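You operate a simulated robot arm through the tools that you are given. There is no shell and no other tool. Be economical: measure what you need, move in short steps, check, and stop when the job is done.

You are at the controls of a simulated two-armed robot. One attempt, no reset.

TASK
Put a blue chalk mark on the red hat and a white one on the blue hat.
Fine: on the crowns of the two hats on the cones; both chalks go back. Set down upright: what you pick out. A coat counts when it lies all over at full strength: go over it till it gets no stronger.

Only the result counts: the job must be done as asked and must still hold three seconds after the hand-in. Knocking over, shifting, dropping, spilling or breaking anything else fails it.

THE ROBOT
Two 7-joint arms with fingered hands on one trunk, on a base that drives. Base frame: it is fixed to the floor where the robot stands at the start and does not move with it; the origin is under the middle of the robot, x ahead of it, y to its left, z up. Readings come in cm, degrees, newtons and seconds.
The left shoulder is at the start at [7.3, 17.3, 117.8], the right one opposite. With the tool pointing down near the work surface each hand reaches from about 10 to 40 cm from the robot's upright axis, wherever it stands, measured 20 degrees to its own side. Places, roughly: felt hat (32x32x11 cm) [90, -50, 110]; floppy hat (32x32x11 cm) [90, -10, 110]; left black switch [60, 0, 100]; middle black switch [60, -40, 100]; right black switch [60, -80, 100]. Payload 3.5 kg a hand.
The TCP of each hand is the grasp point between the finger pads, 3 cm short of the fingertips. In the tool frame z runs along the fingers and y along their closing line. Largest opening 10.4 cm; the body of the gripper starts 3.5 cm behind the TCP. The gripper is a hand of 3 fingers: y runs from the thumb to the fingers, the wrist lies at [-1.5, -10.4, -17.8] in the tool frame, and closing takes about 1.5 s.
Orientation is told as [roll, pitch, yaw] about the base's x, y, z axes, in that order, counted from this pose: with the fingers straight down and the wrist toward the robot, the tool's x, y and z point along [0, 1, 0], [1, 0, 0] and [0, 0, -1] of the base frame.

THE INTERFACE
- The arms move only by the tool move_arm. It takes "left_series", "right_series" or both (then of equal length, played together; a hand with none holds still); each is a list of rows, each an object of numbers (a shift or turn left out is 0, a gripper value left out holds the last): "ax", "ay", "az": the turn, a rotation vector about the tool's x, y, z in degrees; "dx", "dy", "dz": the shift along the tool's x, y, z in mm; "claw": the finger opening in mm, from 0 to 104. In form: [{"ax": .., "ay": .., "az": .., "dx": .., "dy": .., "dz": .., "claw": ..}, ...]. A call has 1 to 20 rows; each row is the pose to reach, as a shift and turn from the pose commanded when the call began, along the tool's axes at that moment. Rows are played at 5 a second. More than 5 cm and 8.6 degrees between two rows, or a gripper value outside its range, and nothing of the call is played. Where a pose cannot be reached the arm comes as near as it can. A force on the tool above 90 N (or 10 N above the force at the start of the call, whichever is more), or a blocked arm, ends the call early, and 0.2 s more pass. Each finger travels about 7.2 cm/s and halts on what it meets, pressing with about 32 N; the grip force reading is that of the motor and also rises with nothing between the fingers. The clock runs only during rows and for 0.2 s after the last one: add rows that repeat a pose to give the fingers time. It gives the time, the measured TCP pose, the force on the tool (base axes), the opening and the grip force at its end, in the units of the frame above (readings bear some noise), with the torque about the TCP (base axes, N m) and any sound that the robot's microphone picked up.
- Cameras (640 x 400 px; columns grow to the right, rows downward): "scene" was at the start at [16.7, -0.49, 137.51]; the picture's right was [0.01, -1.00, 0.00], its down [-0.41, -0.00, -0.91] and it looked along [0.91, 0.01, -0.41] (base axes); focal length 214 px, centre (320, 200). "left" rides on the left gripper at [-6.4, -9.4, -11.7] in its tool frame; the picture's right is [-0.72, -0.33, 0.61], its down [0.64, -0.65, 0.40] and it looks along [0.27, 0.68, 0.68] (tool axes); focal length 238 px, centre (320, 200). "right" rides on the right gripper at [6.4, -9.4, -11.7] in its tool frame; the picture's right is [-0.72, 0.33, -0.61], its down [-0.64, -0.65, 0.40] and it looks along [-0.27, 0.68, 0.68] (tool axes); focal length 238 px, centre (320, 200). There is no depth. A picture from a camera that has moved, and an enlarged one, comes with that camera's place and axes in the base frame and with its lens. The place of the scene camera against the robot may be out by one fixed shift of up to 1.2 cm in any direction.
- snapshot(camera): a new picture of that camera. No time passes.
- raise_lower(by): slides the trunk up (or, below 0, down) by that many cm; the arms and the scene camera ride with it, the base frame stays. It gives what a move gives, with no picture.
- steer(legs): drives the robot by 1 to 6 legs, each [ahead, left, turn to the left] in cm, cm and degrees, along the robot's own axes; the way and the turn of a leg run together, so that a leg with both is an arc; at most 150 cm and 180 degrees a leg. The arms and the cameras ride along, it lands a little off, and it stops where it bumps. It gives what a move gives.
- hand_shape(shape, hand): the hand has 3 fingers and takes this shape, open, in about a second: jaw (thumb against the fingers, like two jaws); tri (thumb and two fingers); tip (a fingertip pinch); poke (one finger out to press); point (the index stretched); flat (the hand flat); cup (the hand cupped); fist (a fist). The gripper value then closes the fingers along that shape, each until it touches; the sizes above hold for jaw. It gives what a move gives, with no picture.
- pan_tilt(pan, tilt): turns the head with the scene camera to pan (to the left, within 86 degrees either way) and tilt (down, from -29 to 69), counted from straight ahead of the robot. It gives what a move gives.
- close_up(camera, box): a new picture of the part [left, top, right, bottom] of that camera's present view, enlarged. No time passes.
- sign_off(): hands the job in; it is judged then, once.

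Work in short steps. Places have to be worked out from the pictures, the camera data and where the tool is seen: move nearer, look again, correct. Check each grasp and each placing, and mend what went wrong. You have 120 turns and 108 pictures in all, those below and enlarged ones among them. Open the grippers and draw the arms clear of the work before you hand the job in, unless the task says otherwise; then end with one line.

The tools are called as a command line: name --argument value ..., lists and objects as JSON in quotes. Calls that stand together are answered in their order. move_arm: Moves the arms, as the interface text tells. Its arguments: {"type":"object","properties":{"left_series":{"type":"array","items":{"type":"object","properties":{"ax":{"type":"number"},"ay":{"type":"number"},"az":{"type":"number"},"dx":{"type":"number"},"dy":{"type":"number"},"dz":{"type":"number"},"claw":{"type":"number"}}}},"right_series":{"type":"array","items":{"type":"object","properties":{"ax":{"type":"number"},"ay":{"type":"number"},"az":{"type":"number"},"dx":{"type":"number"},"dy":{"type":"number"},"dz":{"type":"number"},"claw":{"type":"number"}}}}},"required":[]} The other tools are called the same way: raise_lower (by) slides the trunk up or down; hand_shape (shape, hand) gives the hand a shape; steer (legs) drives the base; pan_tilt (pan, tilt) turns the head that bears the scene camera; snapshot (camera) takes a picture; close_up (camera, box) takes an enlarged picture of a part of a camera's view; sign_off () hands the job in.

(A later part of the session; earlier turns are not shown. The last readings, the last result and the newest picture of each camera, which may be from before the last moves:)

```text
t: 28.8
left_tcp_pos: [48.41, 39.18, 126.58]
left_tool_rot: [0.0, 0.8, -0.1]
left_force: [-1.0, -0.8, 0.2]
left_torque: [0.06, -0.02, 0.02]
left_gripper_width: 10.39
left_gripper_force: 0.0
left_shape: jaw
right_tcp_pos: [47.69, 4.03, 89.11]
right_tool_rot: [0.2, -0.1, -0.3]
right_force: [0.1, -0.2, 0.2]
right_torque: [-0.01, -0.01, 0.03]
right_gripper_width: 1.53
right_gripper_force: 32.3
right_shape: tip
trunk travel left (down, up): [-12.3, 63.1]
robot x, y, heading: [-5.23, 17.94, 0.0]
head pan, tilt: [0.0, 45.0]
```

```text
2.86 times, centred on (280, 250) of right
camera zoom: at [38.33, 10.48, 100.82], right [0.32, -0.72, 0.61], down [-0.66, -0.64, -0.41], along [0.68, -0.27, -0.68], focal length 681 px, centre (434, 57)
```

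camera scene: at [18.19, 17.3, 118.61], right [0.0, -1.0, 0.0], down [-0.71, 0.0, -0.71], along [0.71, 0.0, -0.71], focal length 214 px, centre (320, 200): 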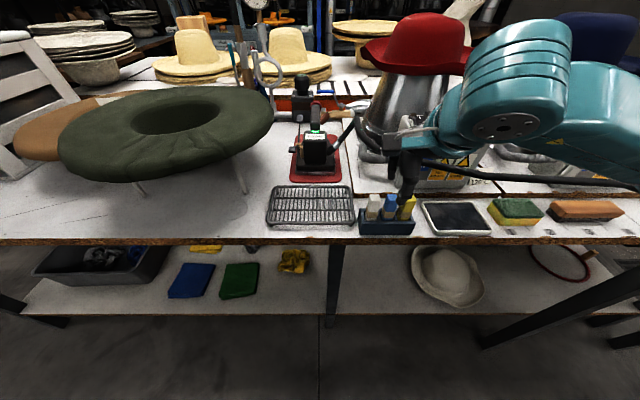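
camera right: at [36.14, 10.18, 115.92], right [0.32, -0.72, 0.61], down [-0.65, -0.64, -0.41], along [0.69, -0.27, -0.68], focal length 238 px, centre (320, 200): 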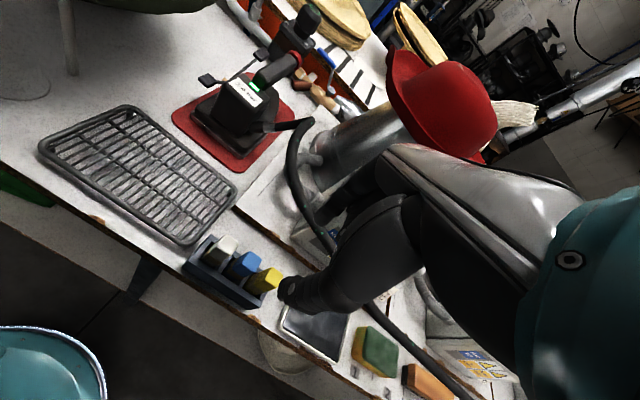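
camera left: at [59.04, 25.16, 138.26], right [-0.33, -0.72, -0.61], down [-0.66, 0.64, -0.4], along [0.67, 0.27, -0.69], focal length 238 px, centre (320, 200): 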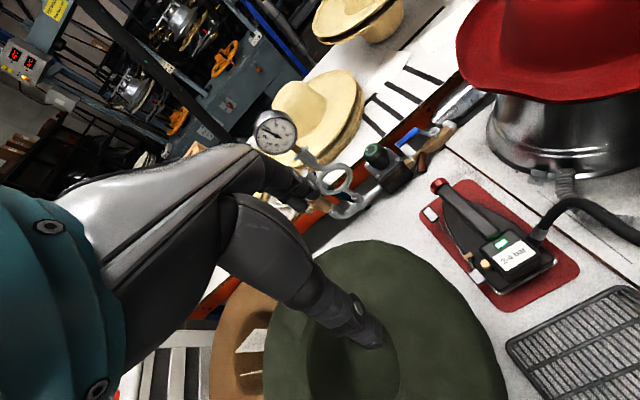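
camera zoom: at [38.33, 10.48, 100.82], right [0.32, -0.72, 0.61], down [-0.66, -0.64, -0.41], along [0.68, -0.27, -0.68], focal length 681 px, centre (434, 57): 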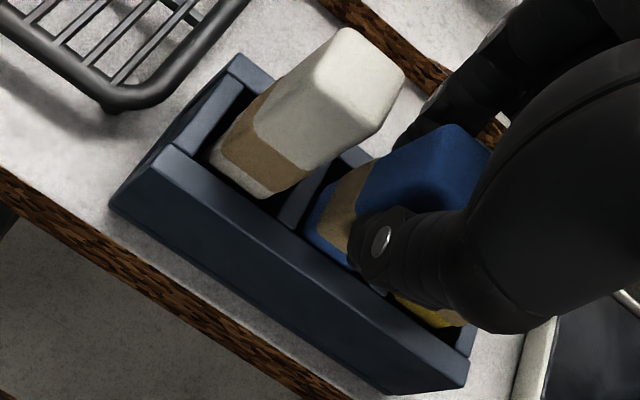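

Gripped at 1.5 cm, TCP [47.7, 4.03, 89.1] (remember for putting back). I lift 12 cm and check.

move_arm --right_series '[{"dz": -20}, {"dz": -50}, {"dz": -90}, {"dz": -130}, {"dz": -160}]'

snapshot --camera "right"

snapshot --camera "scene"

```text
t: 30.0
left_tcp_pos: [48.26, 39.16, 126.64]
left_tool_rot: [0.1, 0.7, 0.0]
left_force: [-0.2, 0.0, -0.2]
left_torque: [0.0, 0.02, 0.03]
left_gripper_width: 10.34
left_gripper_force: 0.0
left_shape: jaw
right_tcp_pos: [47.8, 3.91, 105.24]
right_tool_rot: [0.2, -0.1, -0.3]
right_force: [0.6, 0.5, -0.5]
right_torque: [-0.02, -0.01, 0.03]
right_gripper_width: 1.56
right_gripper_force: 31.6
right_shape: tip
trunk travel left (down, up): [-12.3, 63.1]
robot x, y, heading: [-4.66, 17.85, -0.2]
head pan, tilt: [0.0, 45.0]
```

```text
70 pictures are left
camera right: at [38.33, 10.34, 116.94], right [0.32, -0.72, 0.61], down [-0.66, -0.64, -0.41], along [0.68, -0.27, -0.68], focal length 238 px, centre (320, 200)
```

right: 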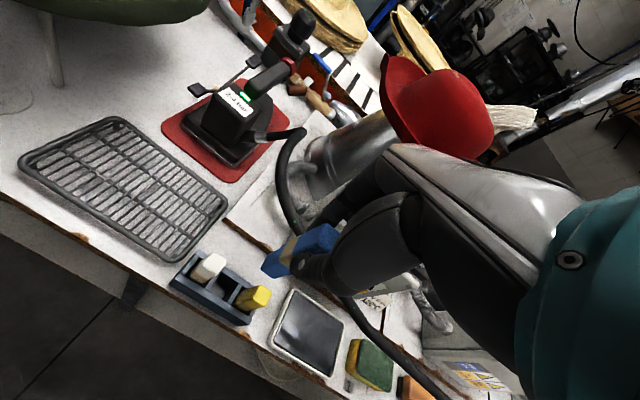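

```text
69 pictures are left
camera scene: at [18.19, 17.3, 118.61], right [0.0, -1.0, 0.0], down [-0.71, 0.0, -0.71], along [0.71, 0.0, -0.71], focal length 214 px, centre (320, 200)
```

scene: 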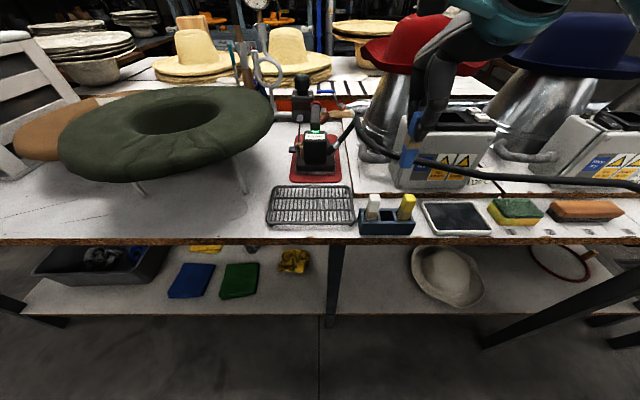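

Chalk held, its bottom about 8 cm below TCP. I raise the trunk 20 and the hand 12, retract the left arm 10, then drive forward to x≈18.

raise_lower --by 20

move_arm --left_series '[{"dy": -40}, {"dy": -80}, {"dy": -100}]' --right_series '[{"dz": -40}, {"dz": -80}, {"dz": -120}]'

steer --legs '[[22, -2, 0]]'

snapshot --camera "scene"

snapshot --camera "right"

```text
t: 32.2
left_tcp_pos: [48.44, 39.13, 146.52]
left_tool_rot: [0.0, 0.6, -0.2]
left_force: [0.1, 0.0, -0.5]
left_torque: [-0.03, 0.02, 0.03]
left_gripper_width: 10.39
left_gripper_force: 0.0
left_shape: jaw
right_tcp_pos: [47.85, 3.94, 125.06]
right_tool_rot: [0.2, -0.1, -0.2]
right_force: [0.2, -0.5, -1.7]
right_torque: [-0.03, -0.01, 0.0]
right_gripper_width: 1.55
right_gripper_force: 31.9
right_shape: tip
trunk travel left (down, up): [-32.3, 43.1]
robot x, y, heading: [-4.95, 17.73, -0.2]
head pan, tilt: [0.0, 45.0]
```

```text
t: 33.0
left_tcp_pos: [38.21, 39.48, 146.61]
left_tool_rot: [-0.2, 0.7, -0.1]
left_force: [0.2, 0.2, -0.4]
left_torque: [-0.06, -0.04, 0.01]
left_gripper_width: 10.37
left_gripper_force: 0.0
left_shape: jaw
right_tcp_pos: [47.65, 4.07, 137.21]
right_tool_rot: [0.2, -0.1, -0.3]
right_force: [0.7, 0.2, -0.8]
right_torque: [-0.04, -0.03, -0.01]
right_gripper_width: 1.54
right_gripper_force: 32.3
right_shape: tip
trunk travel left (down, up): [-32.3, 43.1]
robot x, y, heading: [-5.04, 17.6, 0.2]
head pan, tilt: [0.0, 45.0]
```

```text
t: 34.7
left_tcp_pos: [60.57, 37.23, 146.59]
left_tool_rot: [0.2, 0.7, 0.0]
left_force: [0.6, 0.2, -1.3]
left_torque: [-0.02, 0.01, 0.0]
left_gripper_width: 10.35
left_gripper_force: 0.1
left_shape: jaw
right_tcp_pos: [69.94, 2.03, 137.08]
right_tool_rot: [0.2, 0.0, -0.3]
right_force: [0.3, -0.7, -1.1]
right_torque: [0.02, 0.0, -0.02]
right_gripper_width: 1.53
right_gripper_force: 32.0
right_shape: tip
trunk travel left (down, up): [-32.3, 43.1]
robot x, y, heading: [17.47, 15.98, 0.1]
head pan, tilt: [0.0, 45.0]
```

```text
68 pictures are left
camera scene: at [31.13, 15.29, 139.26], right [0.0, -1.0, 0.0], down [-0.71, 0.0, -0.71], along [0.71, 0.0, -0.71], focal length 214 px, centre (320, 200)
```

scene: 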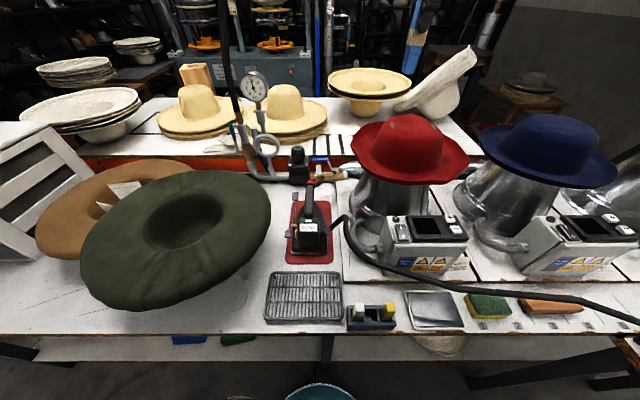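

```text
67 pictures are left
camera right: at [60.57, 8.47, 148.84], right [0.32, -0.72, 0.61], down [-0.66, -0.64, -0.41], along [0.68, -0.27, -0.68], focal length 238 px, centre (320, 200)
```

right: 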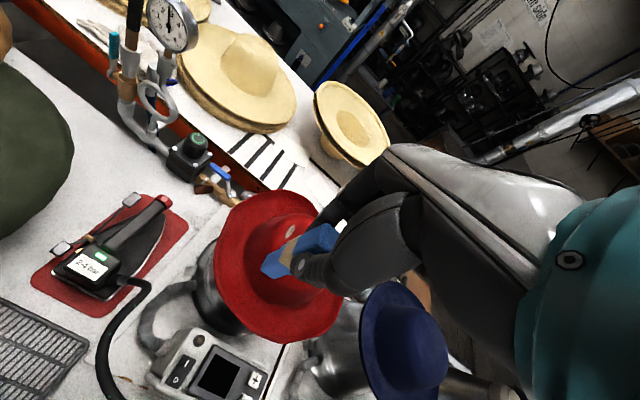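

Hats are in clear view; I zoom on both crowns.

close_up --camera "scene" --box '[340, 90, 640, 220]'

```text
2.13 times, centred on (490, 155) of scene
camera zoom: at [31.13, 15.29, 139.26], right [0.0, -1.0, 0.0], down [-0.71, 0.0, -0.71], along [0.71, 0.0, -0.71], focal length 458 px, centre (-43, 296)
```

zoom: 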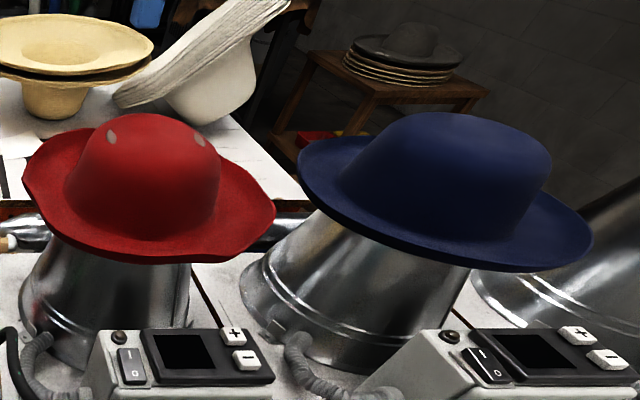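

Crown is a dome, top about [88–89, -9, 115]. I move the chalk above it at z≈135 (chalk bottom ≈127).

move_arm --right_series '[{"dx": -22, "dy": 36}, {"dx": -44, "dy": 72}, {"dx": -66, "dy": 108}, {"dx": -88, "dy": 144}, {"dx": -108, "dy": 181}, {"dx": -108, "dy": 181, "dz": 20}]'

snapshot --camera "right"

snapshot --camera "scene"

```text
t: 36.1
left_tcp_pos: [60.46, 37.48, 146.67]
left_tool_rot: [0.0, 0.7, -0.2]
left_force: [-0.1, -0.8, 0.3]
left_torque: [-0.04, 0.01, 0.0]
left_gripper_width: 10.37
left_gripper_force: 0.1
left_shape: jaw
right_tcp_pos: [83.68, -7.46, 135.1]
right_tool_rot: [0.3, -0.3, -0.2]
right_force: [0.6, 0.1, 0.1]
right_torque: [-0.03, -0.01, -0.02]
right_gripper_width: 1.54
right_gripper_force: 32.2
right_shape: tip
right hand out of reach, approached as far as the arm can: row 4, 5, 6
trunk travel left (down, up): [-32.3, 43.1]
robot x, y, heading: [16.92, 16.28, 0.1]
head pan, tilt: [0.0, 45.0]
```

```text
65 pictures are left
camera right: at [74.13, -0.96, 146.73], right [0.32, -0.72, 0.61], down [-0.65, -0.64, -0.41], along [0.69, -0.27, -0.68], focal length 238 px, centre (320, 200)
```

right: 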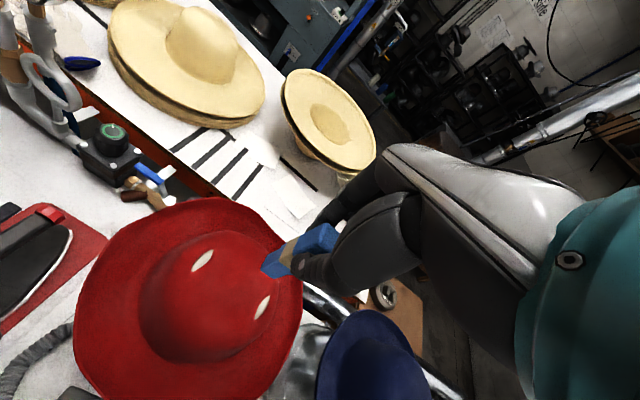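

```text
64 pictures are left
camera scene: at [31.09, 15.36, 139.26], right [0.0, -1.0, 0.0], down [-0.71, 0.0, -0.71], along [0.71, 0.0, -0.71], focal length 214 px, centre (320, 200)
```

scene: 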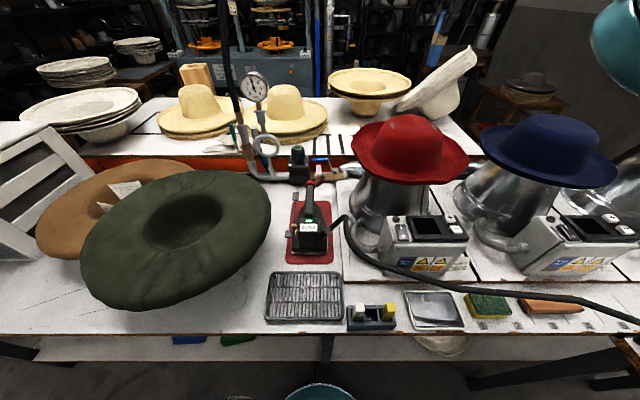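

At this height reach ends at x≈84; lower down there is more. Raising the trunk 8 while lowering the hand relative to it should give the missing reach.

raise_lower --by 8

move_arm --right_series '[{"dz": 45}, {"dz": 85}, {"dz": 95, "dy": 45, "dx": -12}, {"dz": 95, "dy": 45, "dx": -12}]'

snapshot --camera "right"

close_up --camera "scene" --box '[340, 60, 500, 200]'

```text
t: 37.2
left_tcp_pos: [60.62, 37.32, 154.58]
left_tool_rot: [-0.1, 0.7, 0.0]
left_force: [-0.4, 0.5, -0.2]
left_torque: [0.03, 0.02, 0.01]
left_gripper_width: 10.36
left_gripper_force: 0.1
left_shape: jaw
right_tcp_pos: [81.35, -7.44, 145.58]
right_tool_rot: [0.2, -2.8, -0.2]
right_force: [1.1, 0.2, 0.4]
right_torque: [-0.01, 0.03, -0.02]
right_gripper_width: 1.52
right_gripper_force: 31.7
right_shape: tip
trunk travel left (down, up): [-40.3, 35.1]
robot x, y, heading: [17.19, 15.68, -0.3]
head pan, tilt: [0.0, 45.0]
```

```text
t: 38.2
left_tcp_pos: [60.34, 36.91, 154.67]
left_tool_rot: [0.1, 0.5, -0.1]
left_force: [-0.8, -0.8, -0.1]
left_torque: [0.05, 0.02, 0.02]
left_gripper_width: 10.36
left_gripper_force: 0.1
left_shape: jaw
right_tcp_pos: [86.05, -8.96, 136.18]
right_tool_rot: [0.4, -2.9, -0.3]
right_force: [-0.2, -0.2, 0.2]
right_torque: [0.03, 0.01, 0.01]
right_gripper_width: 1.52
right_gripper_force: 31.9
right_shape: tip
trunk travel left (down, up): [-40.3, 35.1]
robot x, y, heading: [17.4, 16.18, -0.0]
head pan, tilt: [0.0, 45.0]
```

```text
63 pictures are left
camera right: at [76.17, -2.63, 147.5], right [0.29, -0.72, 0.62], down [-0.63, -0.64, -0.44], along [0.72, -0.27, -0.64], focal length 238 px, centre (320, 200)
```

right: 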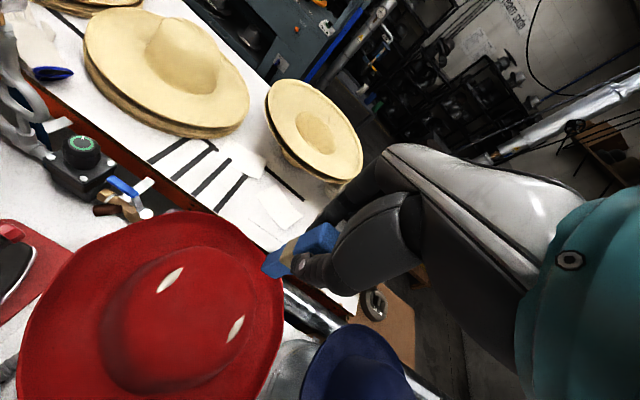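

```text
2.86 times, centred on (420, 130) of scene
camera zoom: at [28.64, 15.02, 147.37], right [0.0, -1.0, 0.0], down [-0.71, 0.0, -0.71], along [0.71, 0.0, -0.71], focal length 613 px, centre (34, 400)
```

zoom: 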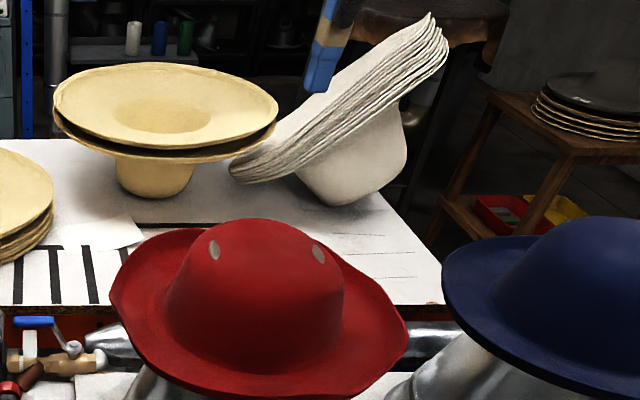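

The crown's centre works out at about [85, -8.7], top z≈115, with the two pale spots at its sides. I straighten the tool, centre and descend to TCP z≈126 (chalk bottom ≈118).

move_arm --right_series '[{"dy": -10, "dx": 2, "ax": 2.9, "dz": 20}, {"dy": -10, "dx": 2, "ax": 2.9, "dz": 60}, {"dy": -10, "dx": 2, "ax": 2.9, "dz": 100}, {"dy": -10, "dx": 2, "ax": 2.9, "dz": 100}]'

snapshot --camera "right"

close_up --camera "scene" --box '[340, 60, 500, 200]'

```text
t: 39.2
left_tcp_pos: [60.49, 37.32, 154.7]
left_tool_rot: [-0.1, 0.7, -0.1]
left_force: [0.1, -0.8, -0.1]
left_torque: [0.01, 0.01, 0.01]
left_gripper_width: 10.37
left_gripper_force: 0.0
left_shape: jaw
right_tcp_pos: [85.5, -8.55, 126.28]
right_tool_rot: [0.3, 0.1, -0.3]
right_force: [-0.1, 0.9, -0.9]
right_torque: [-0.01, 0.01, -0.04]
right_gripper_width: 1.52
right_gripper_force: 31.3
right_shape: tip
trunk travel left (down, up): [-40.3, 35.1]
robot x, y, heading: [17.43, 15.63, 0.2]
head pan, tilt: [0.0, 45.0]
```

```text
61 pictures are left
camera right: at [76.16, -2.12, 138.0], right [0.32, -0.72, 0.61], down [-0.66, -0.64, -0.41], along [0.68, -0.27, -0.68], focal length 238 px, centre (320, 200)
```

right: 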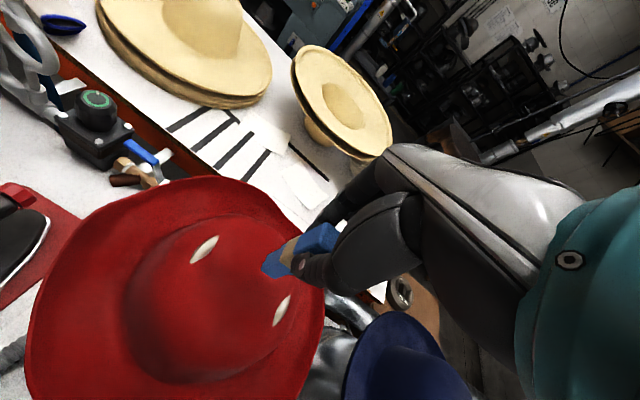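

```text
2.86 times, centred on (420, 130) of scene
camera zoom: at [28.72, 15.3, 147.36], right [0.0, -1.0, 0.0], down [-0.71, 0.0, -0.71], along [0.71, 0.0, -0.71], focal length 613 px, centre (34, 400)
```

zoom: 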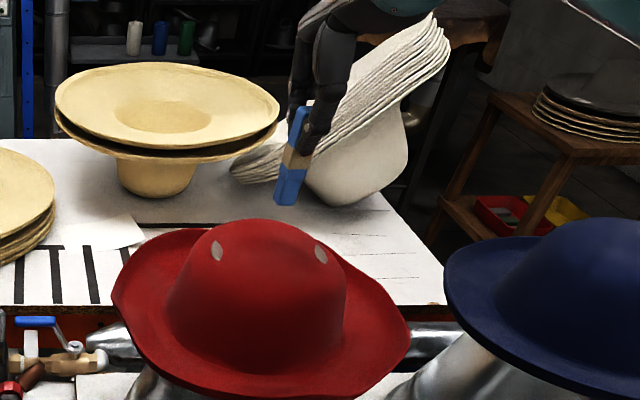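

About 2.5 cm gap remains. I creep down 10 mm, then in small steps, watching force.

move_arm --right_series '[{"dz": 6}, {"dz": 12}, {"dz": 12}]'

move_arm --right_series '[{"dz": 3}, {"dz": 6}, {"dz": 6}]'

close_up --camera "scene" --box '[370, 90, 470, 160]'

```text
t: 40.0
left_tcp_pos: [60.53, 37.43, 154.67]
left_tool_rot: [0.0, 0.7, -0.1]
left_force: [-0.1, -0.2, -0.2]
left_torque: [-0.02, 0.03, 0.0]
left_gripper_width: 10.37
left_gripper_force: 0.1
left_shape: jaw
right_tcp_pos: [85.59, -8.61, 125.14]
right_tool_rot: [0.2, 0.1, -0.5]
right_force: [-0.2, 0.1, -0.5]
right_torque: [0.01, 0.0, 0.0]
right_gripper_width: 1.52
right_gripper_force: 32.5
right_shape: tip
trunk travel left (down, up): [-40.3, 35.1]
robot x, y, heading: [17.23, 16.17, -0.1]
head pan, tilt: [0.0, 45.0]
```

```text
t: 40.8
left_tcp_pos: [60.58, 37.33, 154.5]
left_tool_rot: [0.0, 0.7, 0.0]
left_force: [0.4, 0.4, 0.2]
left_torque: [-0.03, 0.04, 0.0]
left_gripper_width: 10.36
left_gripper_force: 0.1
left_shape: jaw
right_tcp_pos: [85.69, -8.32, 124.57]
right_tool_rot: [0.4, 0.1, -0.2]
right_force: [-0.8, -0.3, 0.2]
right_torque: [-0.02, -0.03, -0.02]
right_gripper_width: 1.52
right_gripper_force: 32.5
right_shape: tip
trunk travel left (down, up): [-40.3, 35.1]
robot x, y, heading: [17.26, 15.65, -0.1]
head pan, tilt: [0.0, 45.0]
```

```text
5.71 times, centred on (420, 125) of scene
camera zoom: at [28.76, 15.3, 147.35], right [0.0, -1.0, 0.0], down [-0.71, 0.0, -0.71], along [0.71, 0.0, -0.71], focal length 1226 px, centre (-251, 629)
```

zoom: 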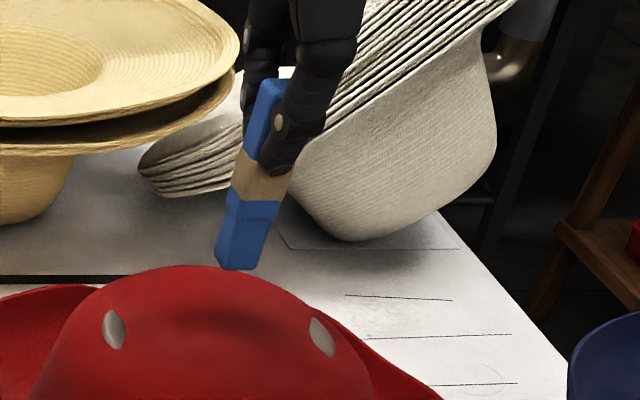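

No contact yet. Continue down in small steps.

move_arm --right_series '[{"dz": 3}, {"dz": 6}, {"dz": 6}]'

move_arm --right_series '[{"dz": 3}, {"dz": 6}, {"dz": 6}]'

close_up --camera "scene" --box '[370, 90, 470, 160]'

```text
t: 41.6
left_tcp_pos: [60.57, 37.32, 154.65]
left_tool_rot: [0.1, 0.8, -0.2]
left_force: [-0.5, 0.8, 0.4]
left_torque: [0.01, -0.01, 0.0]
left_gripper_width: 10.36
left_gripper_force: 0.1
left_shape: jaw
right_tcp_pos: [85.7, -8.47, 123.98]
right_tool_rot: [0.2, 0.2, -0.4]
right_force: [0.5, 0.0, -0.3]
right_torque: [-0.03, -0.01, -0.03]
right_gripper_width: 1.55
right_gripper_force: 32.4
right_shape: tip
trunk travel left (down, up): [-40.3, 35.1]
robot x, y, heading: [17.43, 16.05, -0.2]
head pan, tilt: [0.0, 45.0]
```

```text
t: 42.4
left_tcp_pos: [60.53, 37.3, 154.6]
left_tool_rot: [0.0, 0.8, 0.0]
left_force: [-0.4, -0.3, -1.0]
left_torque: [-0.01, -0.01, 0.02]
left_gripper_width: 10.38
left_gripper_force: 0.2
left_shape: jaw
right_tcp_pos: [85.71, -8.38, 123.23]
right_tool_rot: [0.3, 0.0, -0.3]
right_force: [0.1, -0.8, 0.2]
right_torque: [0.0, 0.02, 0.0]
right_gripper_width: 1.51
right_gripper_force: 31.9
right_shape: tip
trunk travel left (down, up): [-40.3, 35.1]
robot x, y, heading: [17.26, 15.88, -0.2]
head pan, tilt: [0.0, 45.0]
```

```text
5.71 times, centred on (420, 125) of scene
camera zoom: at [28.76, 15.3, 147.35], right [0.0, -1.0, 0.0], down [-0.71, 0.0, -0.71], along [0.71, 0.0, -0.71], focal length 1226 px, centre (-251, 629)
```

zoom: 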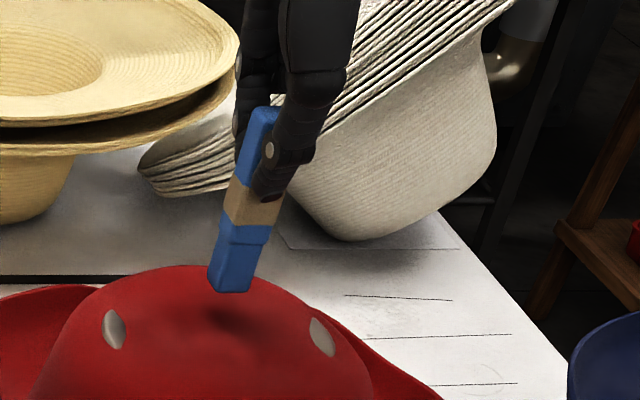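

The shadow is closing in; roughly 1 to 1.5 cm to go. Two more steps.

move_arm --right_series '[{"dz": 3}, {"dz": 6}, {"dz": 6}]'

move_arm --right_series '[{"dz": 2}, {"dz": 4}, {"dz": 4}]'

close_up --camera "scene" --box '[370, 90, 470, 160]'

```text
t: 43.2
left_tcp_pos: [60.46, 37.34, 154.71]
left_tool_rot: [-0.1, 0.7, -0.1]
left_force: [0.6, -0.2, 0.4]
left_torque: [0.0, 0.03, 0.0]
left_gripper_width: 10.33
left_gripper_force: 0.0
left_shape: jaw
right_tcp_pos: [85.72, -8.46, 122.68]
right_tool_rot: [0.4, 0.1, -0.3]
right_force: [-0.8, 0.2, -0.1]
right_torque: [-0.02, 0.0, -0.03]
right_gripper_width: 1.52
right_gripper_force: 31.9
right_shape: tip
trunk travel left (down, up): [-40.3, 35.1]
robot x, y, heading: [17.06, 15.86, -0.2]
head pan, tilt: [0.0, 45.0]
```

```text
t: 44.0
left_tcp_pos: [60.53, 37.38, 154.65]
left_tool_rot: [0.0, 0.7, -0.1]
left_force: [-0.8, -0.2, 0.1]
left_torque: [-0.01, 0.02, 0.0]
left_gripper_width: 10.37
left_gripper_force: 0.1
left_shape: jaw
right_tcp_pos: [85.74, -8.48, 122.38]
right_tool_rot: [0.3, 0.1, -0.3]
right_force: [-0.1, 1.2, -0.4]
right_torque: [0.0, 0.0, 0.03]
right_gripper_width: 1.52
right_gripper_force: 31.8
right_shape: tip
trunk travel left (down, up): [-40.3, 35.1]
robot x, y, heading: [17.13, 16.04, -0.1]
head pan, tilt: [0.0, 45.0]
```

```text
5.71 times, centred on (420, 125) of scene
camera zoom: at [28.77, 15.3, 147.35], right [0.0, -1.0, 0.0], down [-0.71, 0.0, -0.71], along [0.71, 0.0, -0.71], focal length 1226 px, centre (-251, 629)
```

zoom: 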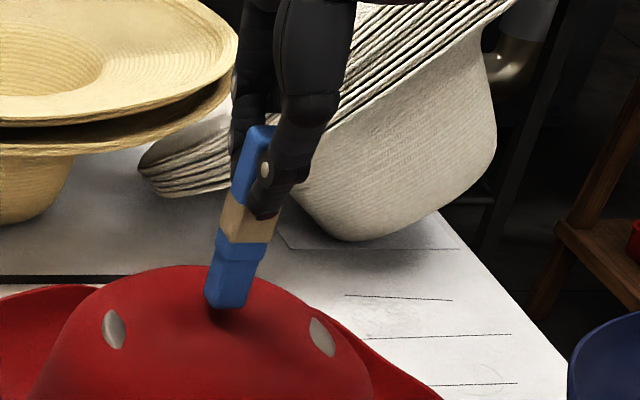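

Nearly touching. Steps of 3 mm now.

move_arm --right_series '[{"dz": 3}, {"dz": 3}]'

move_arm --right_series '[{"dz": 3}, {"dz": 3}]'

close_up --camera "scene" --box '[370, 90, 470, 160]'

```text
t: 44.6
left_tcp_pos: [60.5, 37.25, 154.56]
left_tool_rot: [0.0, 0.7, -0.1]
left_force: [0.4, -0.8, -0.1]
left_torque: [0.01, 0.05, -0.04]
left_gripper_width: 10.38
left_gripper_force: 0.0
left_shape: jaw
right_tcp_pos: [85.54, -8.36, 122.03]
right_tool_rot: [0.2, 0.1, -0.3]
right_force: [-0.1, -0.8, -0.4]
right_torque: [0.0, -0.05, 0.01]
right_gripper_width: 1.5
right_gripper_force: 31.9
right_shape: tip
trunk travel left (down, up): [-40.3, 35.1]
robot x, y, heading: [16.87, 16.08, -0.1]
head pan, tilt: [0.0, 45.0]
```

```text
t: 45.2
left_tcp_pos: [60.57, 37.15, 154.63]
left_tool_rot: [-0.1, 0.7, -0.1]
left_force: [-0.3, 0.4, 0.2]
left_torque: [0.01, 0.0, 0.01]
left_gripper_width: 10.35
left_gripper_force: 0.0
left_shape: jaw
right_tcp_pos: [85.76, -8.32, 121.76]
right_tool_rot: [0.2, 0.2, -0.3]
right_force: [0.4, 0.5, 0.5]
right_torque: [0.0, 0.04, -0.02]
right_gripper_width: 1.52
right_gripper_force: 31.9
right_shape: tip
trunk travel left (down, up): [-40.3, 35.1]
robot x, y, heading: [17.67, 15.45, -0.2]
head pan, tilt: [0.0, 45.0]
```

```text
5.71 times, centred on (420, 125) of scene
camera zoom: at [28.76, 15.3, 147.35], right [0.0, -1.0, 0.0], down [-0.71, 0.0, -0.71], along [0.71, 0.0, -0.71], focal length 1226 px, centre (-251, 629)
```

zoom: 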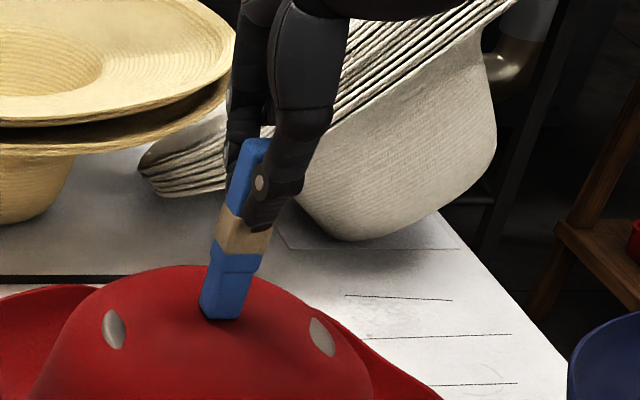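

Contact is imminent. I go down 2 mm more, then another 2.

move_arm --right_series '[{"dz": 2}, {"dz": 2}]'

move_arm --right_series '[{"dz": 2}, {"dz": 2}]'

move_arm --right_series '[{"dz": 2}, {"dz": 2}]'

```text
t: 45.8
left_tcp_pos: [60.42, 37.33, 154.63]
left_tool_rot: [0.0, 0.5, 0.0]
left_force: [0.0, 0.3, 0.4]
left_torque: [0.01, -0.02, -0.02]
left_gripper_width: 10.35
left_gripper_force: 0.1
left_shape: jaw
right_tcp_pos: [85.69, -8.48, 121.73]
right_tool_rot: [0.3, -0.1, -0.2]
right_force: [-0.4, 1.1, 4.9]
right_torque: [0.01, -0.02, 0.0]
right_gripper_width: 1.55
right_gripper_force: 32.0
right_shape: tip
trunk travel left (down, up): [-40.3, 35.1]
robot x, y, heading: [17.49, 15.75, -0.1]
head pan, tilt: [0.0, 45.0]
```

```text
t: 46.4
left_tcp_pos: [60.4, 37.33, 154.65]
left_tool_rot: [0.0, 0.7, -0.1]
left_force: [-0.4, 0.5, 0.1]
left_torque: [-0.03, 0.01, 0.02]
left_gripper_width: 10.36
left_gripper_force: 0.0
left_shape: jaw
right_tcp_pos: [85.58, -8.45, 121.61]
right_tool_rot: [0.3, -0.1, -0.4]
right_force: [2.5, 1.0, 12.1]
right_torque: [0.01, -0.06, 0.0]
right_gripper_width: 1.57
right_gripper_force: 32.4
right_shape: tip
trunk travel left (down, up): [-40.3, 35.1]
robot x, y, heading: [17.28, 15.91, -0.2]
head pan, tilt: [0.0, 45.0]
```

```text
t: 47.0
left_tcp_pos: [60.33, 37.39, 154.71]
left_tool_rot: [0.0, 0.6, -0.1]
left_force: [0.5, 0.1, -0.6]
left_torque: [0.0, -0.01, 0.01]
left_gripper_width: 10.36
left_gripper_force: 0.1
left_shape: jaw
right_tcp_pos: [85.49, -8.47, 121.48]
right_tool_rot: [0.3, -0.4, -0.4]
right_force: [2.2, -0.4, 22.3]
right_torque: [-0.06, -0.13, -0.02]
right_gripper_width: 1.63
right_gripper_force: 31.7
right_shape: tip
trunk travel left (down, up): [-40.3, 35.1]
robot x, y, heading: [17.46, 16.01, -0.1]
head pan, tilt: [0.0, 45.0]
```

Contact at TCP z≈121.7; force 22 N is too much. I back off 3 mm and rub small strokes of ±10 mm.

move_arm --right_series '[{"dz": -3}, {"dz": -3, "dy": 8}, {"dz": -3, "dy": 8, "dx": 8}, {"dz": -3, "dy": 0, "dx": 8}, {"dz": -3, "dy": -8, "dx": 8}, {"dz": -3, "dy": -8, "dx": 0}, {"dz": -3, "dy": -8, "dx": -8}, {"dz": -3, "dy": 0, "dx": -8}, {"dz": -3, "dy": 8, "dx": -8}, {"dz": -3, "dy": 8, "dx": 0}, {"dz": -3, "dy": 0, "dx": 0}]'

snapshot --camera "right"

close_up --camera "scene" --box '[370, 90, 470, 160]'

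```text
t: 49.4
left_tcp_pos: [60.4, 37.22, 154.59]
left_tool_rot: [0.0, 0.6, -0.1]
left_force: [0.4, -0.2, 0.2]
left_torque: [0.02, -0.02, 0.0]
left_gripper_width: 10.39
left_gripper_force: 0.1
left_shape: jaw
right_tcp_pos: [85.61, -8.31, 121.47]
right_tool_rot: [0.3, 0.0, -0.4]
right_force: [0.9, 0.6, 12.3]
right_torque: [0.04, -0.09, 0.0]
right_gripper_width: 1.65
right_gripper_force: 32.2
right_shape: tip
trunk travel left (down, up): [-40.3, 35.1]
robot x, y, heading: [17.32, 16.07, -0.1]
head pan, tilt: [0.0, 45.0]
```

```text
55 pictures are left
camera right: at [76.28, -1.98, 133.25], right [0.32, -0.72, 0.61], down [-0.66, -0.64, -0.41], along [0.68, -0.27, -0.68], focal length 238 px, centre (320, 200)
```

right: 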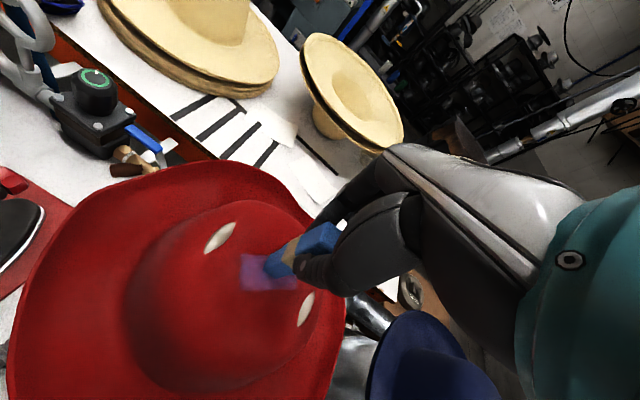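

```text
5.71 times, centred on (420, 125) of scene
camera zoom: at [28.67, 15.31, 147.36], right [0.0, -1.0, 0.0], down [-0.71, 0.0, -0.71], along [0.71, 0.0, -0.71], focal length 1226 px, centre (-251, 629)
```

zoom: 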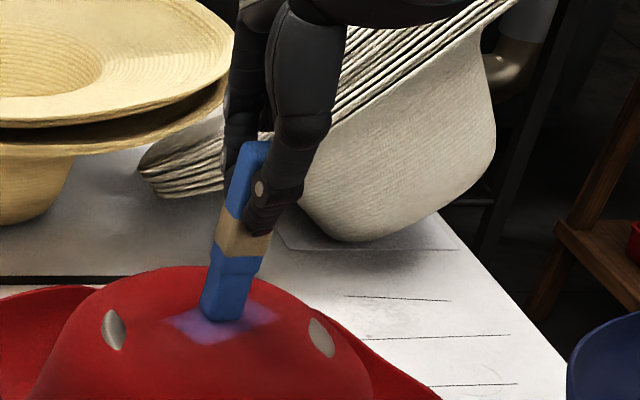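

A square bluish patch is appearing. I keep rubbing with slightly wider strokes (±12 mm).

move_arm --right_series '[{"dy": 12}, {"dy": 12, "dx": 12}, {"dy": 0, "dx": 12}, {"dy": -12, "dx": 12}, {"dy": -12, "dx": 0}, {"dy": 0, "dx": 0}, {"dy": 12, "dx": 0}, {"dy": 12, "dx": -12}, {"dy": 0, "dx": -12}, {"dy": -12, "dx": -12}, {"dy": -12, "dx": 0}, {"dy": -12, "dx": 12}, {"dy": 0, "dx": 12}, {"dy": 0, "dx": 0}, {"dy": 0, "dx": -12}, {"dy": 6, "dx": -6}, {"dy": 6, "dx": 6}, {"dy": -6, "dx": 6}, {"dy": -6, "dx": -6}, {"dy": 0, "dx": 0}]'

close_up --camera "right" --box '[160, 190, 340, 340]'

close_up --camera "scene" --box '[370, 90, 470, 160]'

```text
t: 53.6
left_tcp_pos: [60.54, 37.27, 154.58]
left_tool_rot: [0.1, 0.6, -0.2]
left_force: [0.2, -0.7, -0.3]
left_torque: [-0.02, -0.01, -0.01]
left_gripper_width: 10.41
left_gripper_force: 0.1
left_shape: jaw
right_tcp_pos: [85.62, -8.39, 121.6]
right_tool_rot: [0.2, 0.0, -0.3]
right_force: [-0.6, -0.4, -0.1]
right_torque: [-0.01, 0.01, -0.04]
right_gripper_width: 1.18
right_gripper_force: 31.9
right_shape: tip
trunk travel left (down, up): [-40.3, 35.1]
robot x, y, heading: [17.63, 15.94, -0.2]
head pan, tilt: [0.0, 45.0]
```

```text
2.67 times, centred on (250, 265) of right
camera zoom: at [76.31, -2.0, 133.29], right [0.32, -0.72, 0.61], down [-0.66, -0.64, -0.41], along [0.68, -0.27, -0.68], focal length 636 px, centre (507, 27)
```

zoom: 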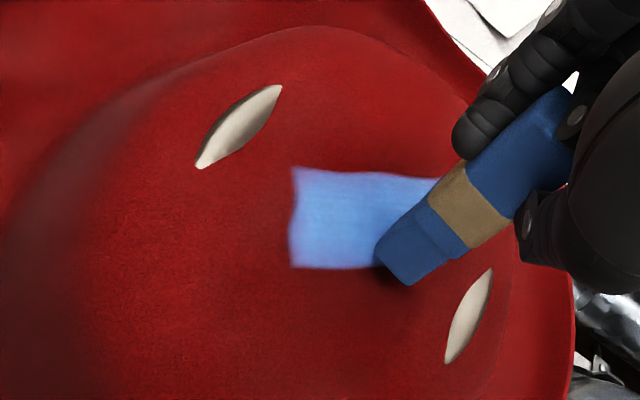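

```text
5.71 times, centred on (420, 125) of scene
camera zoom: at [28.79, 15.38, 147.35], right [0.0, -1.0, 0.0], down [-0.71, 0.0, -0.71], along [0.71, 0.0, -0.71], focal length 1226 px, centre (-251, 629)
```

zoom: 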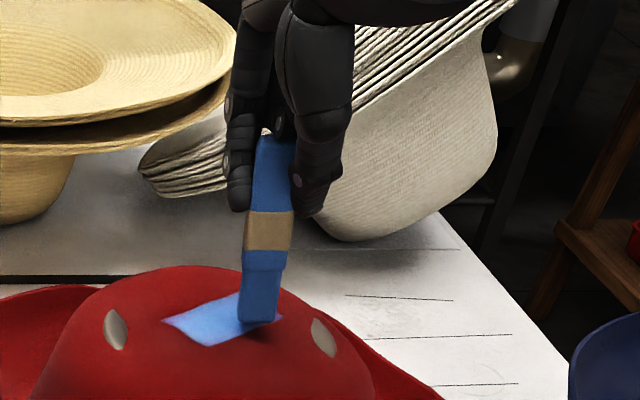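

The patch is strong now, but grip width fell to 1.18: the chalk has shifted in the fingers. I look closely before any move.

close_up --camera "right" --box '[240, 190, 340, 280]'

close_up --camera "scene" --box '[395, 100, 440, 155]'

```text
4.44 times, centred on (290, 235) of right
camera zoom: at [76.31, -2.0, 133.29], right [0.32, -0.72, 0.61], down [-0.66, -0.64, -0.41], along [0.68, -0.27, -0.68], focal length 1059 px, centre (453, 44)
```

zoom: 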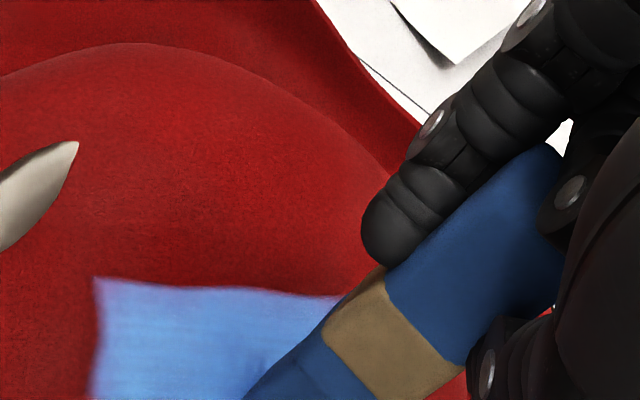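

```text
7.27 times, centred on (418, 128) of scene
camera zoom: at [28.79, 15.38, 147.35], right [0.0, -1.0, 0.0], down [-0.71, 0.0, -0.71], along [0.71, 0.0, -0.71], focal length 1560 px, centre (-389, 727)
```

zoom: 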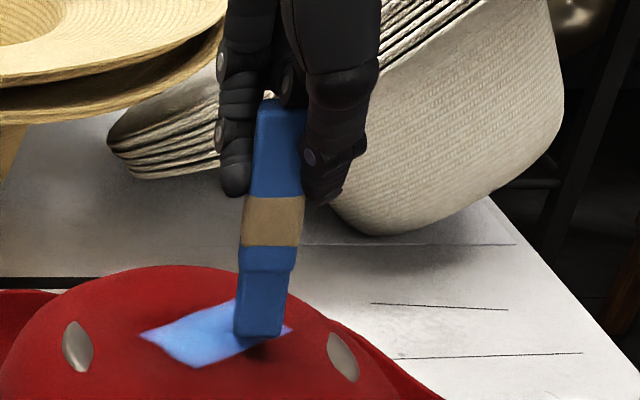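

Chalk sits yawed between index and thumb but still pinched. I lift gently and inspect it and the mark.

move_arm --right_series '[{"dz": -4}, {"dz": -10}, {"dz": -20}, {"dz": -35}, {"dz": -50}]'

close_up --camera "right" --box '[160, 190, 340, 340]'

close_up --camera "scene" --box '[370, 80, 470, 160]'

```text
t: 54.8
left_tcp_pos: [60.55, 37.42, 154.67]
left_tool_rot: [0.0, 0.6, -0.1]
left_force: [0.0, -0.2, 0.2]
left_torque: [0.0, -0.02, -0.02]
left_gripper_width: 10.36
left_gripper_force: 0.2
left_shape: jaw
right_tcp_pos: [85.69, -8.35, 126.65]
right_tool_rot: [0.3, 0.0, -0.3]
right_force: [0.5, -0.1, -0.7]
right_torque: [-0.01, -0.01, -0.04]
right_gripper_width: 1.17
right_gripper_force: 31.5
right_shape: tip
trunk travel left (down, up): [-40.3, 35.1]
robot x, y, heading: [17.42, 15.96, -0.1]
head pan, tilt: [0.0, 45.0]
```

```text
2.67 times, centred on (250, 265) of right
camera zoom: at [76.33, -1.94, 138.3], right [0.32, -0.72, 0.61], down [-0.66, -0.64, -0.41], along [0.68, -0.27, -0.68], focal length 636 px, centre (507, 27)
```

zoom: 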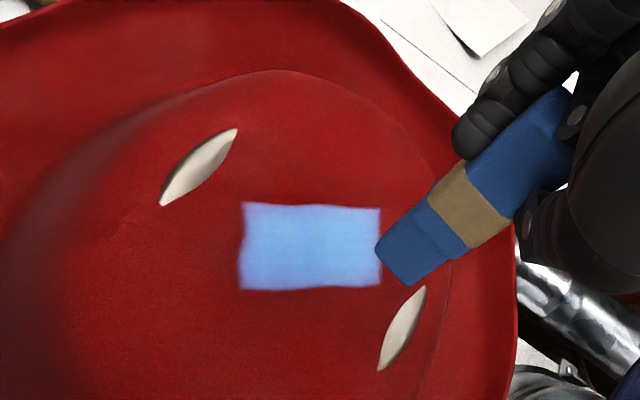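

```text
5.00 times, centred on (420, 120) of scene
camera zoom: at [28.75, 15.32, 147.35], right [0.0, -1.0, 0.0], down [-0.71, 0.0, -0.71], along [0.71, 0.0, -0.71], focal length 1072 px, centre (-180, 600)
```

zoom: 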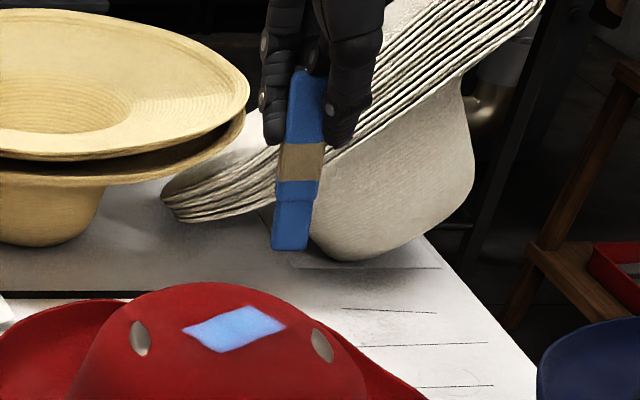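

The mark is a clean, uniform square at [85, -8.4]. To be sure it's at full strength I go over it once more, gently.

move_arm --right_series '[{"dz": 25}, {"dz": 45}, {"dz": 50}, {"dz": 51}, {"dz": 52}]'

move_arm --right_series '[{"dz": 2}, {"dz": 2}]'

```text
t: 56.0
left_tcp_pos: [60.44, 37.35, 154.61]
left_tool_rot: [0.0, 0.6, -0.1]
left_force: [-0.6, 0.0, -0.2]
left_torque: [0.01, 0.0, -0.01]
left_gripper_width: 10.37
left_gripper_force: 0.1
left_shape: jaw
right_tcp_pos: [85.74, -8.55, 121.46]
right_tool_rot: [0.3, -0.1, -0.3]
right_force: [-0.3, -0.8, 5.1]
right_torque: [-0.12, 0.01, -0.01]
right_gripper_width: 1.19
right_gripper_force: 31.7
right_shape: tip
trunk travel left (down, up): [-40.3, 35.1]
robot x, y, heading: [17.36, 15.83, -0.1]
head pan, tilt: [0.0, 45.0]
```

```text
t: 56.6
left_tcp_pos: [60.31, 37.41, 154.7]
left_tool_rot: [0.0, 0.6, -0.1]
left_force: [-0.9, 0.0, 0.3]
left_torque: [0.0, 0.02, -0.06]
left_gripper_width: 10.35
left_gripper_force: 0.0
left_shape: jaw
right_tcp_pos: [85.64, -8.52, 121.52]
right_tool_rot: [0.3, -0.2, -0.3]
right_force: [1.3, -1.7, 16.5]
right_torque: [-0.31, -0.11, 0.0]
right_gripper_width: 1.19
right_gripper_force: 32.1
right_shape: tip
trunk travel left (down, up): [-40.3, 35.1]
robot x, y, heading: [16.79, 15.87, -0.2]
head pan, tilt: [0.0, 45.0]
```

Back off 1.5 mm and rub ±9 mm around the mark's centre, then lift to look.

move_arm --right_series '[{"dz": -1.5}, {"dz": -1.5, "dx": 9}, {"dz": -1.5, "dx": 9, "dy": -9}, {"dz": -1.5, "dx": 0, "dy": -9}, {"dz": -1.5, "dx": -9, "dy": -9}, {"dz": -1.5, "dx": -9, "dy": 0}, {"dz": -1.5, "dx": 0, "dy": 0}, {"dz": -1.5, "dx": 9, "dy": 0}, {"dz": -1.5, "dx": 9, "dy": 8}, {"dz": -1.5, "dx": 0, "dy": 8}, {"dz": -1.5, "dx": -9, "dy": 8}, {"dz": -1.5, "dx": -9, "dy": 0}, {"dz": -1.5, "dx": 0, "dy": 0}, {"dz": -10}, {"dz": -30}, {"dz": -60}]'

close_up --camera "right" --box '[160, 190, 340, 340]'

close_up --camera "scene" --box '[370, 80, 470, 160]'

```text
t: 60.0
left_tcp_pos: [60.47, 37.37, 154.59]
left_tool_rot: [-0.1, 0.7, -0.1]
left_force: [-0.8, 0.4, -0.1]
left_torque: [-0.01, -0.05, 0.01]
left_gripper_width: 10.33
left_gripper_force: 0.1
left_shape: jaw
right_tcp_pos: [85.56, -8.42, 127.07]
right_tool_rot: [0.2, 0.2, -0.2]
right_force: [0.1, -0.7, -0.6]
right_torque: [-0.03, 0.03, -0.01]
right_gripper_width: 1.2
right_gripper_force: 32.1
right_shape: tip
trunk travel left (down, up): [-40.3, 35.1]
robot x, y, heading: [17.65, 15.57, 0.1]
head pan, tilt: [0.0, 45.0]
```

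```text
2.67 times, centred on (250, 265) of right
camera zoom: at [76.22, -2.02, 138.85], right [0.32, -0.72, 0.61], down [-0.66, -0.64, -0.4], along [0.68, -0.27, -0.68], focal length 636 px, centre (507, 27)
```

zoom: 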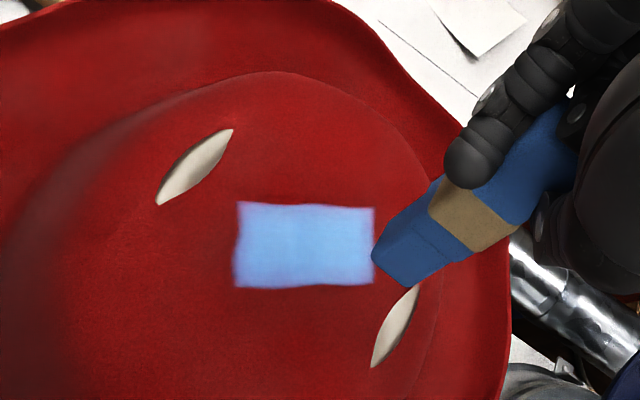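

```text
5.00 times, centred on (420, 120) of scene
camera zoom: at [28.75, 15.35, 147.35], right [0.0, -1.0, 0.0], down [-0.71, 0.0, -0.71], along [0.71, 0.0, -0.71], focal length 1072 px, centre (-180, 600)
```

zoom: 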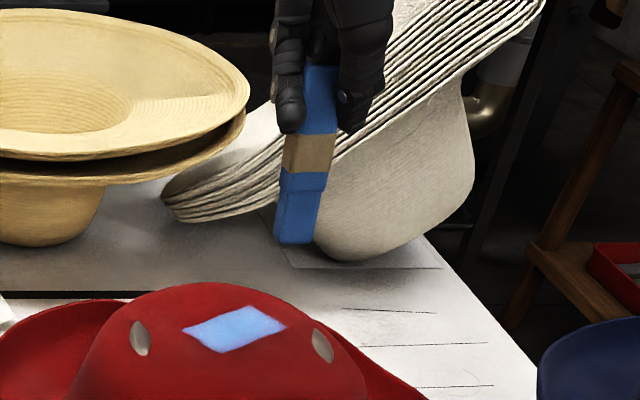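

The mark got no stronger: it is saturated. Now I lift further and study the chalk's yaw before putting it back.

close_up --camera "right" --box '[250, 200, 340, 280]'

close_up --camera "scene" --box '[410, 80, 450, 135]'

```text
5.00 times, centred on (295, 240) of right
camera zoom: at [76.22, -2.02, 138.85], right [0.32, -0.72, 0.61], down [-0.66, -0.64, -0.4], along [0.68, -0.27, -0.68], focal length 1192 px, centre (445, 0)
```

zoom: 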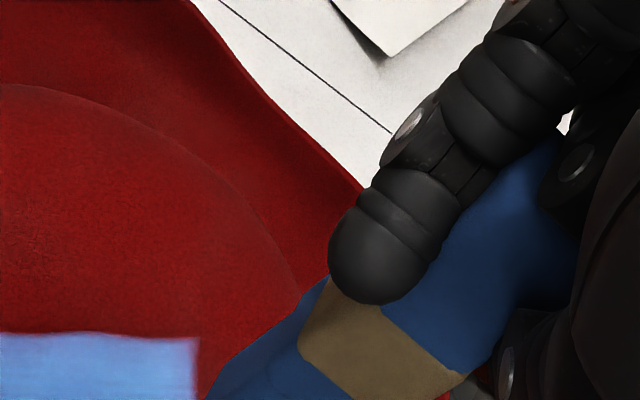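

```text
7.27 times, centred on (430, 108) of scene
camera zoom: at [28.75, 15.35, 147.35], right [0.0, -1.0, 0.0], down [-0.71, 0.0, -0.71], along [0.71, 0.0, -0.71], focal length 1560 px, centre (-480, 873)
```

zoom: 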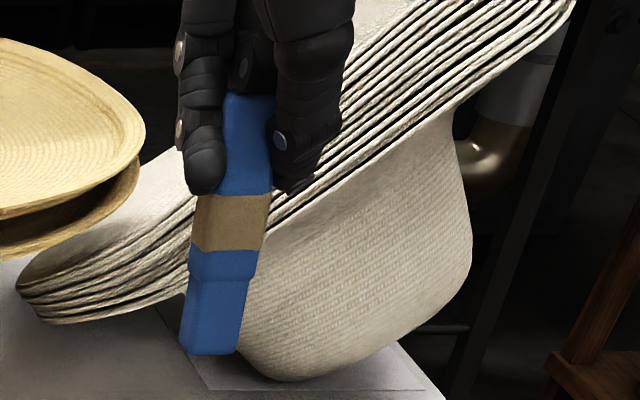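

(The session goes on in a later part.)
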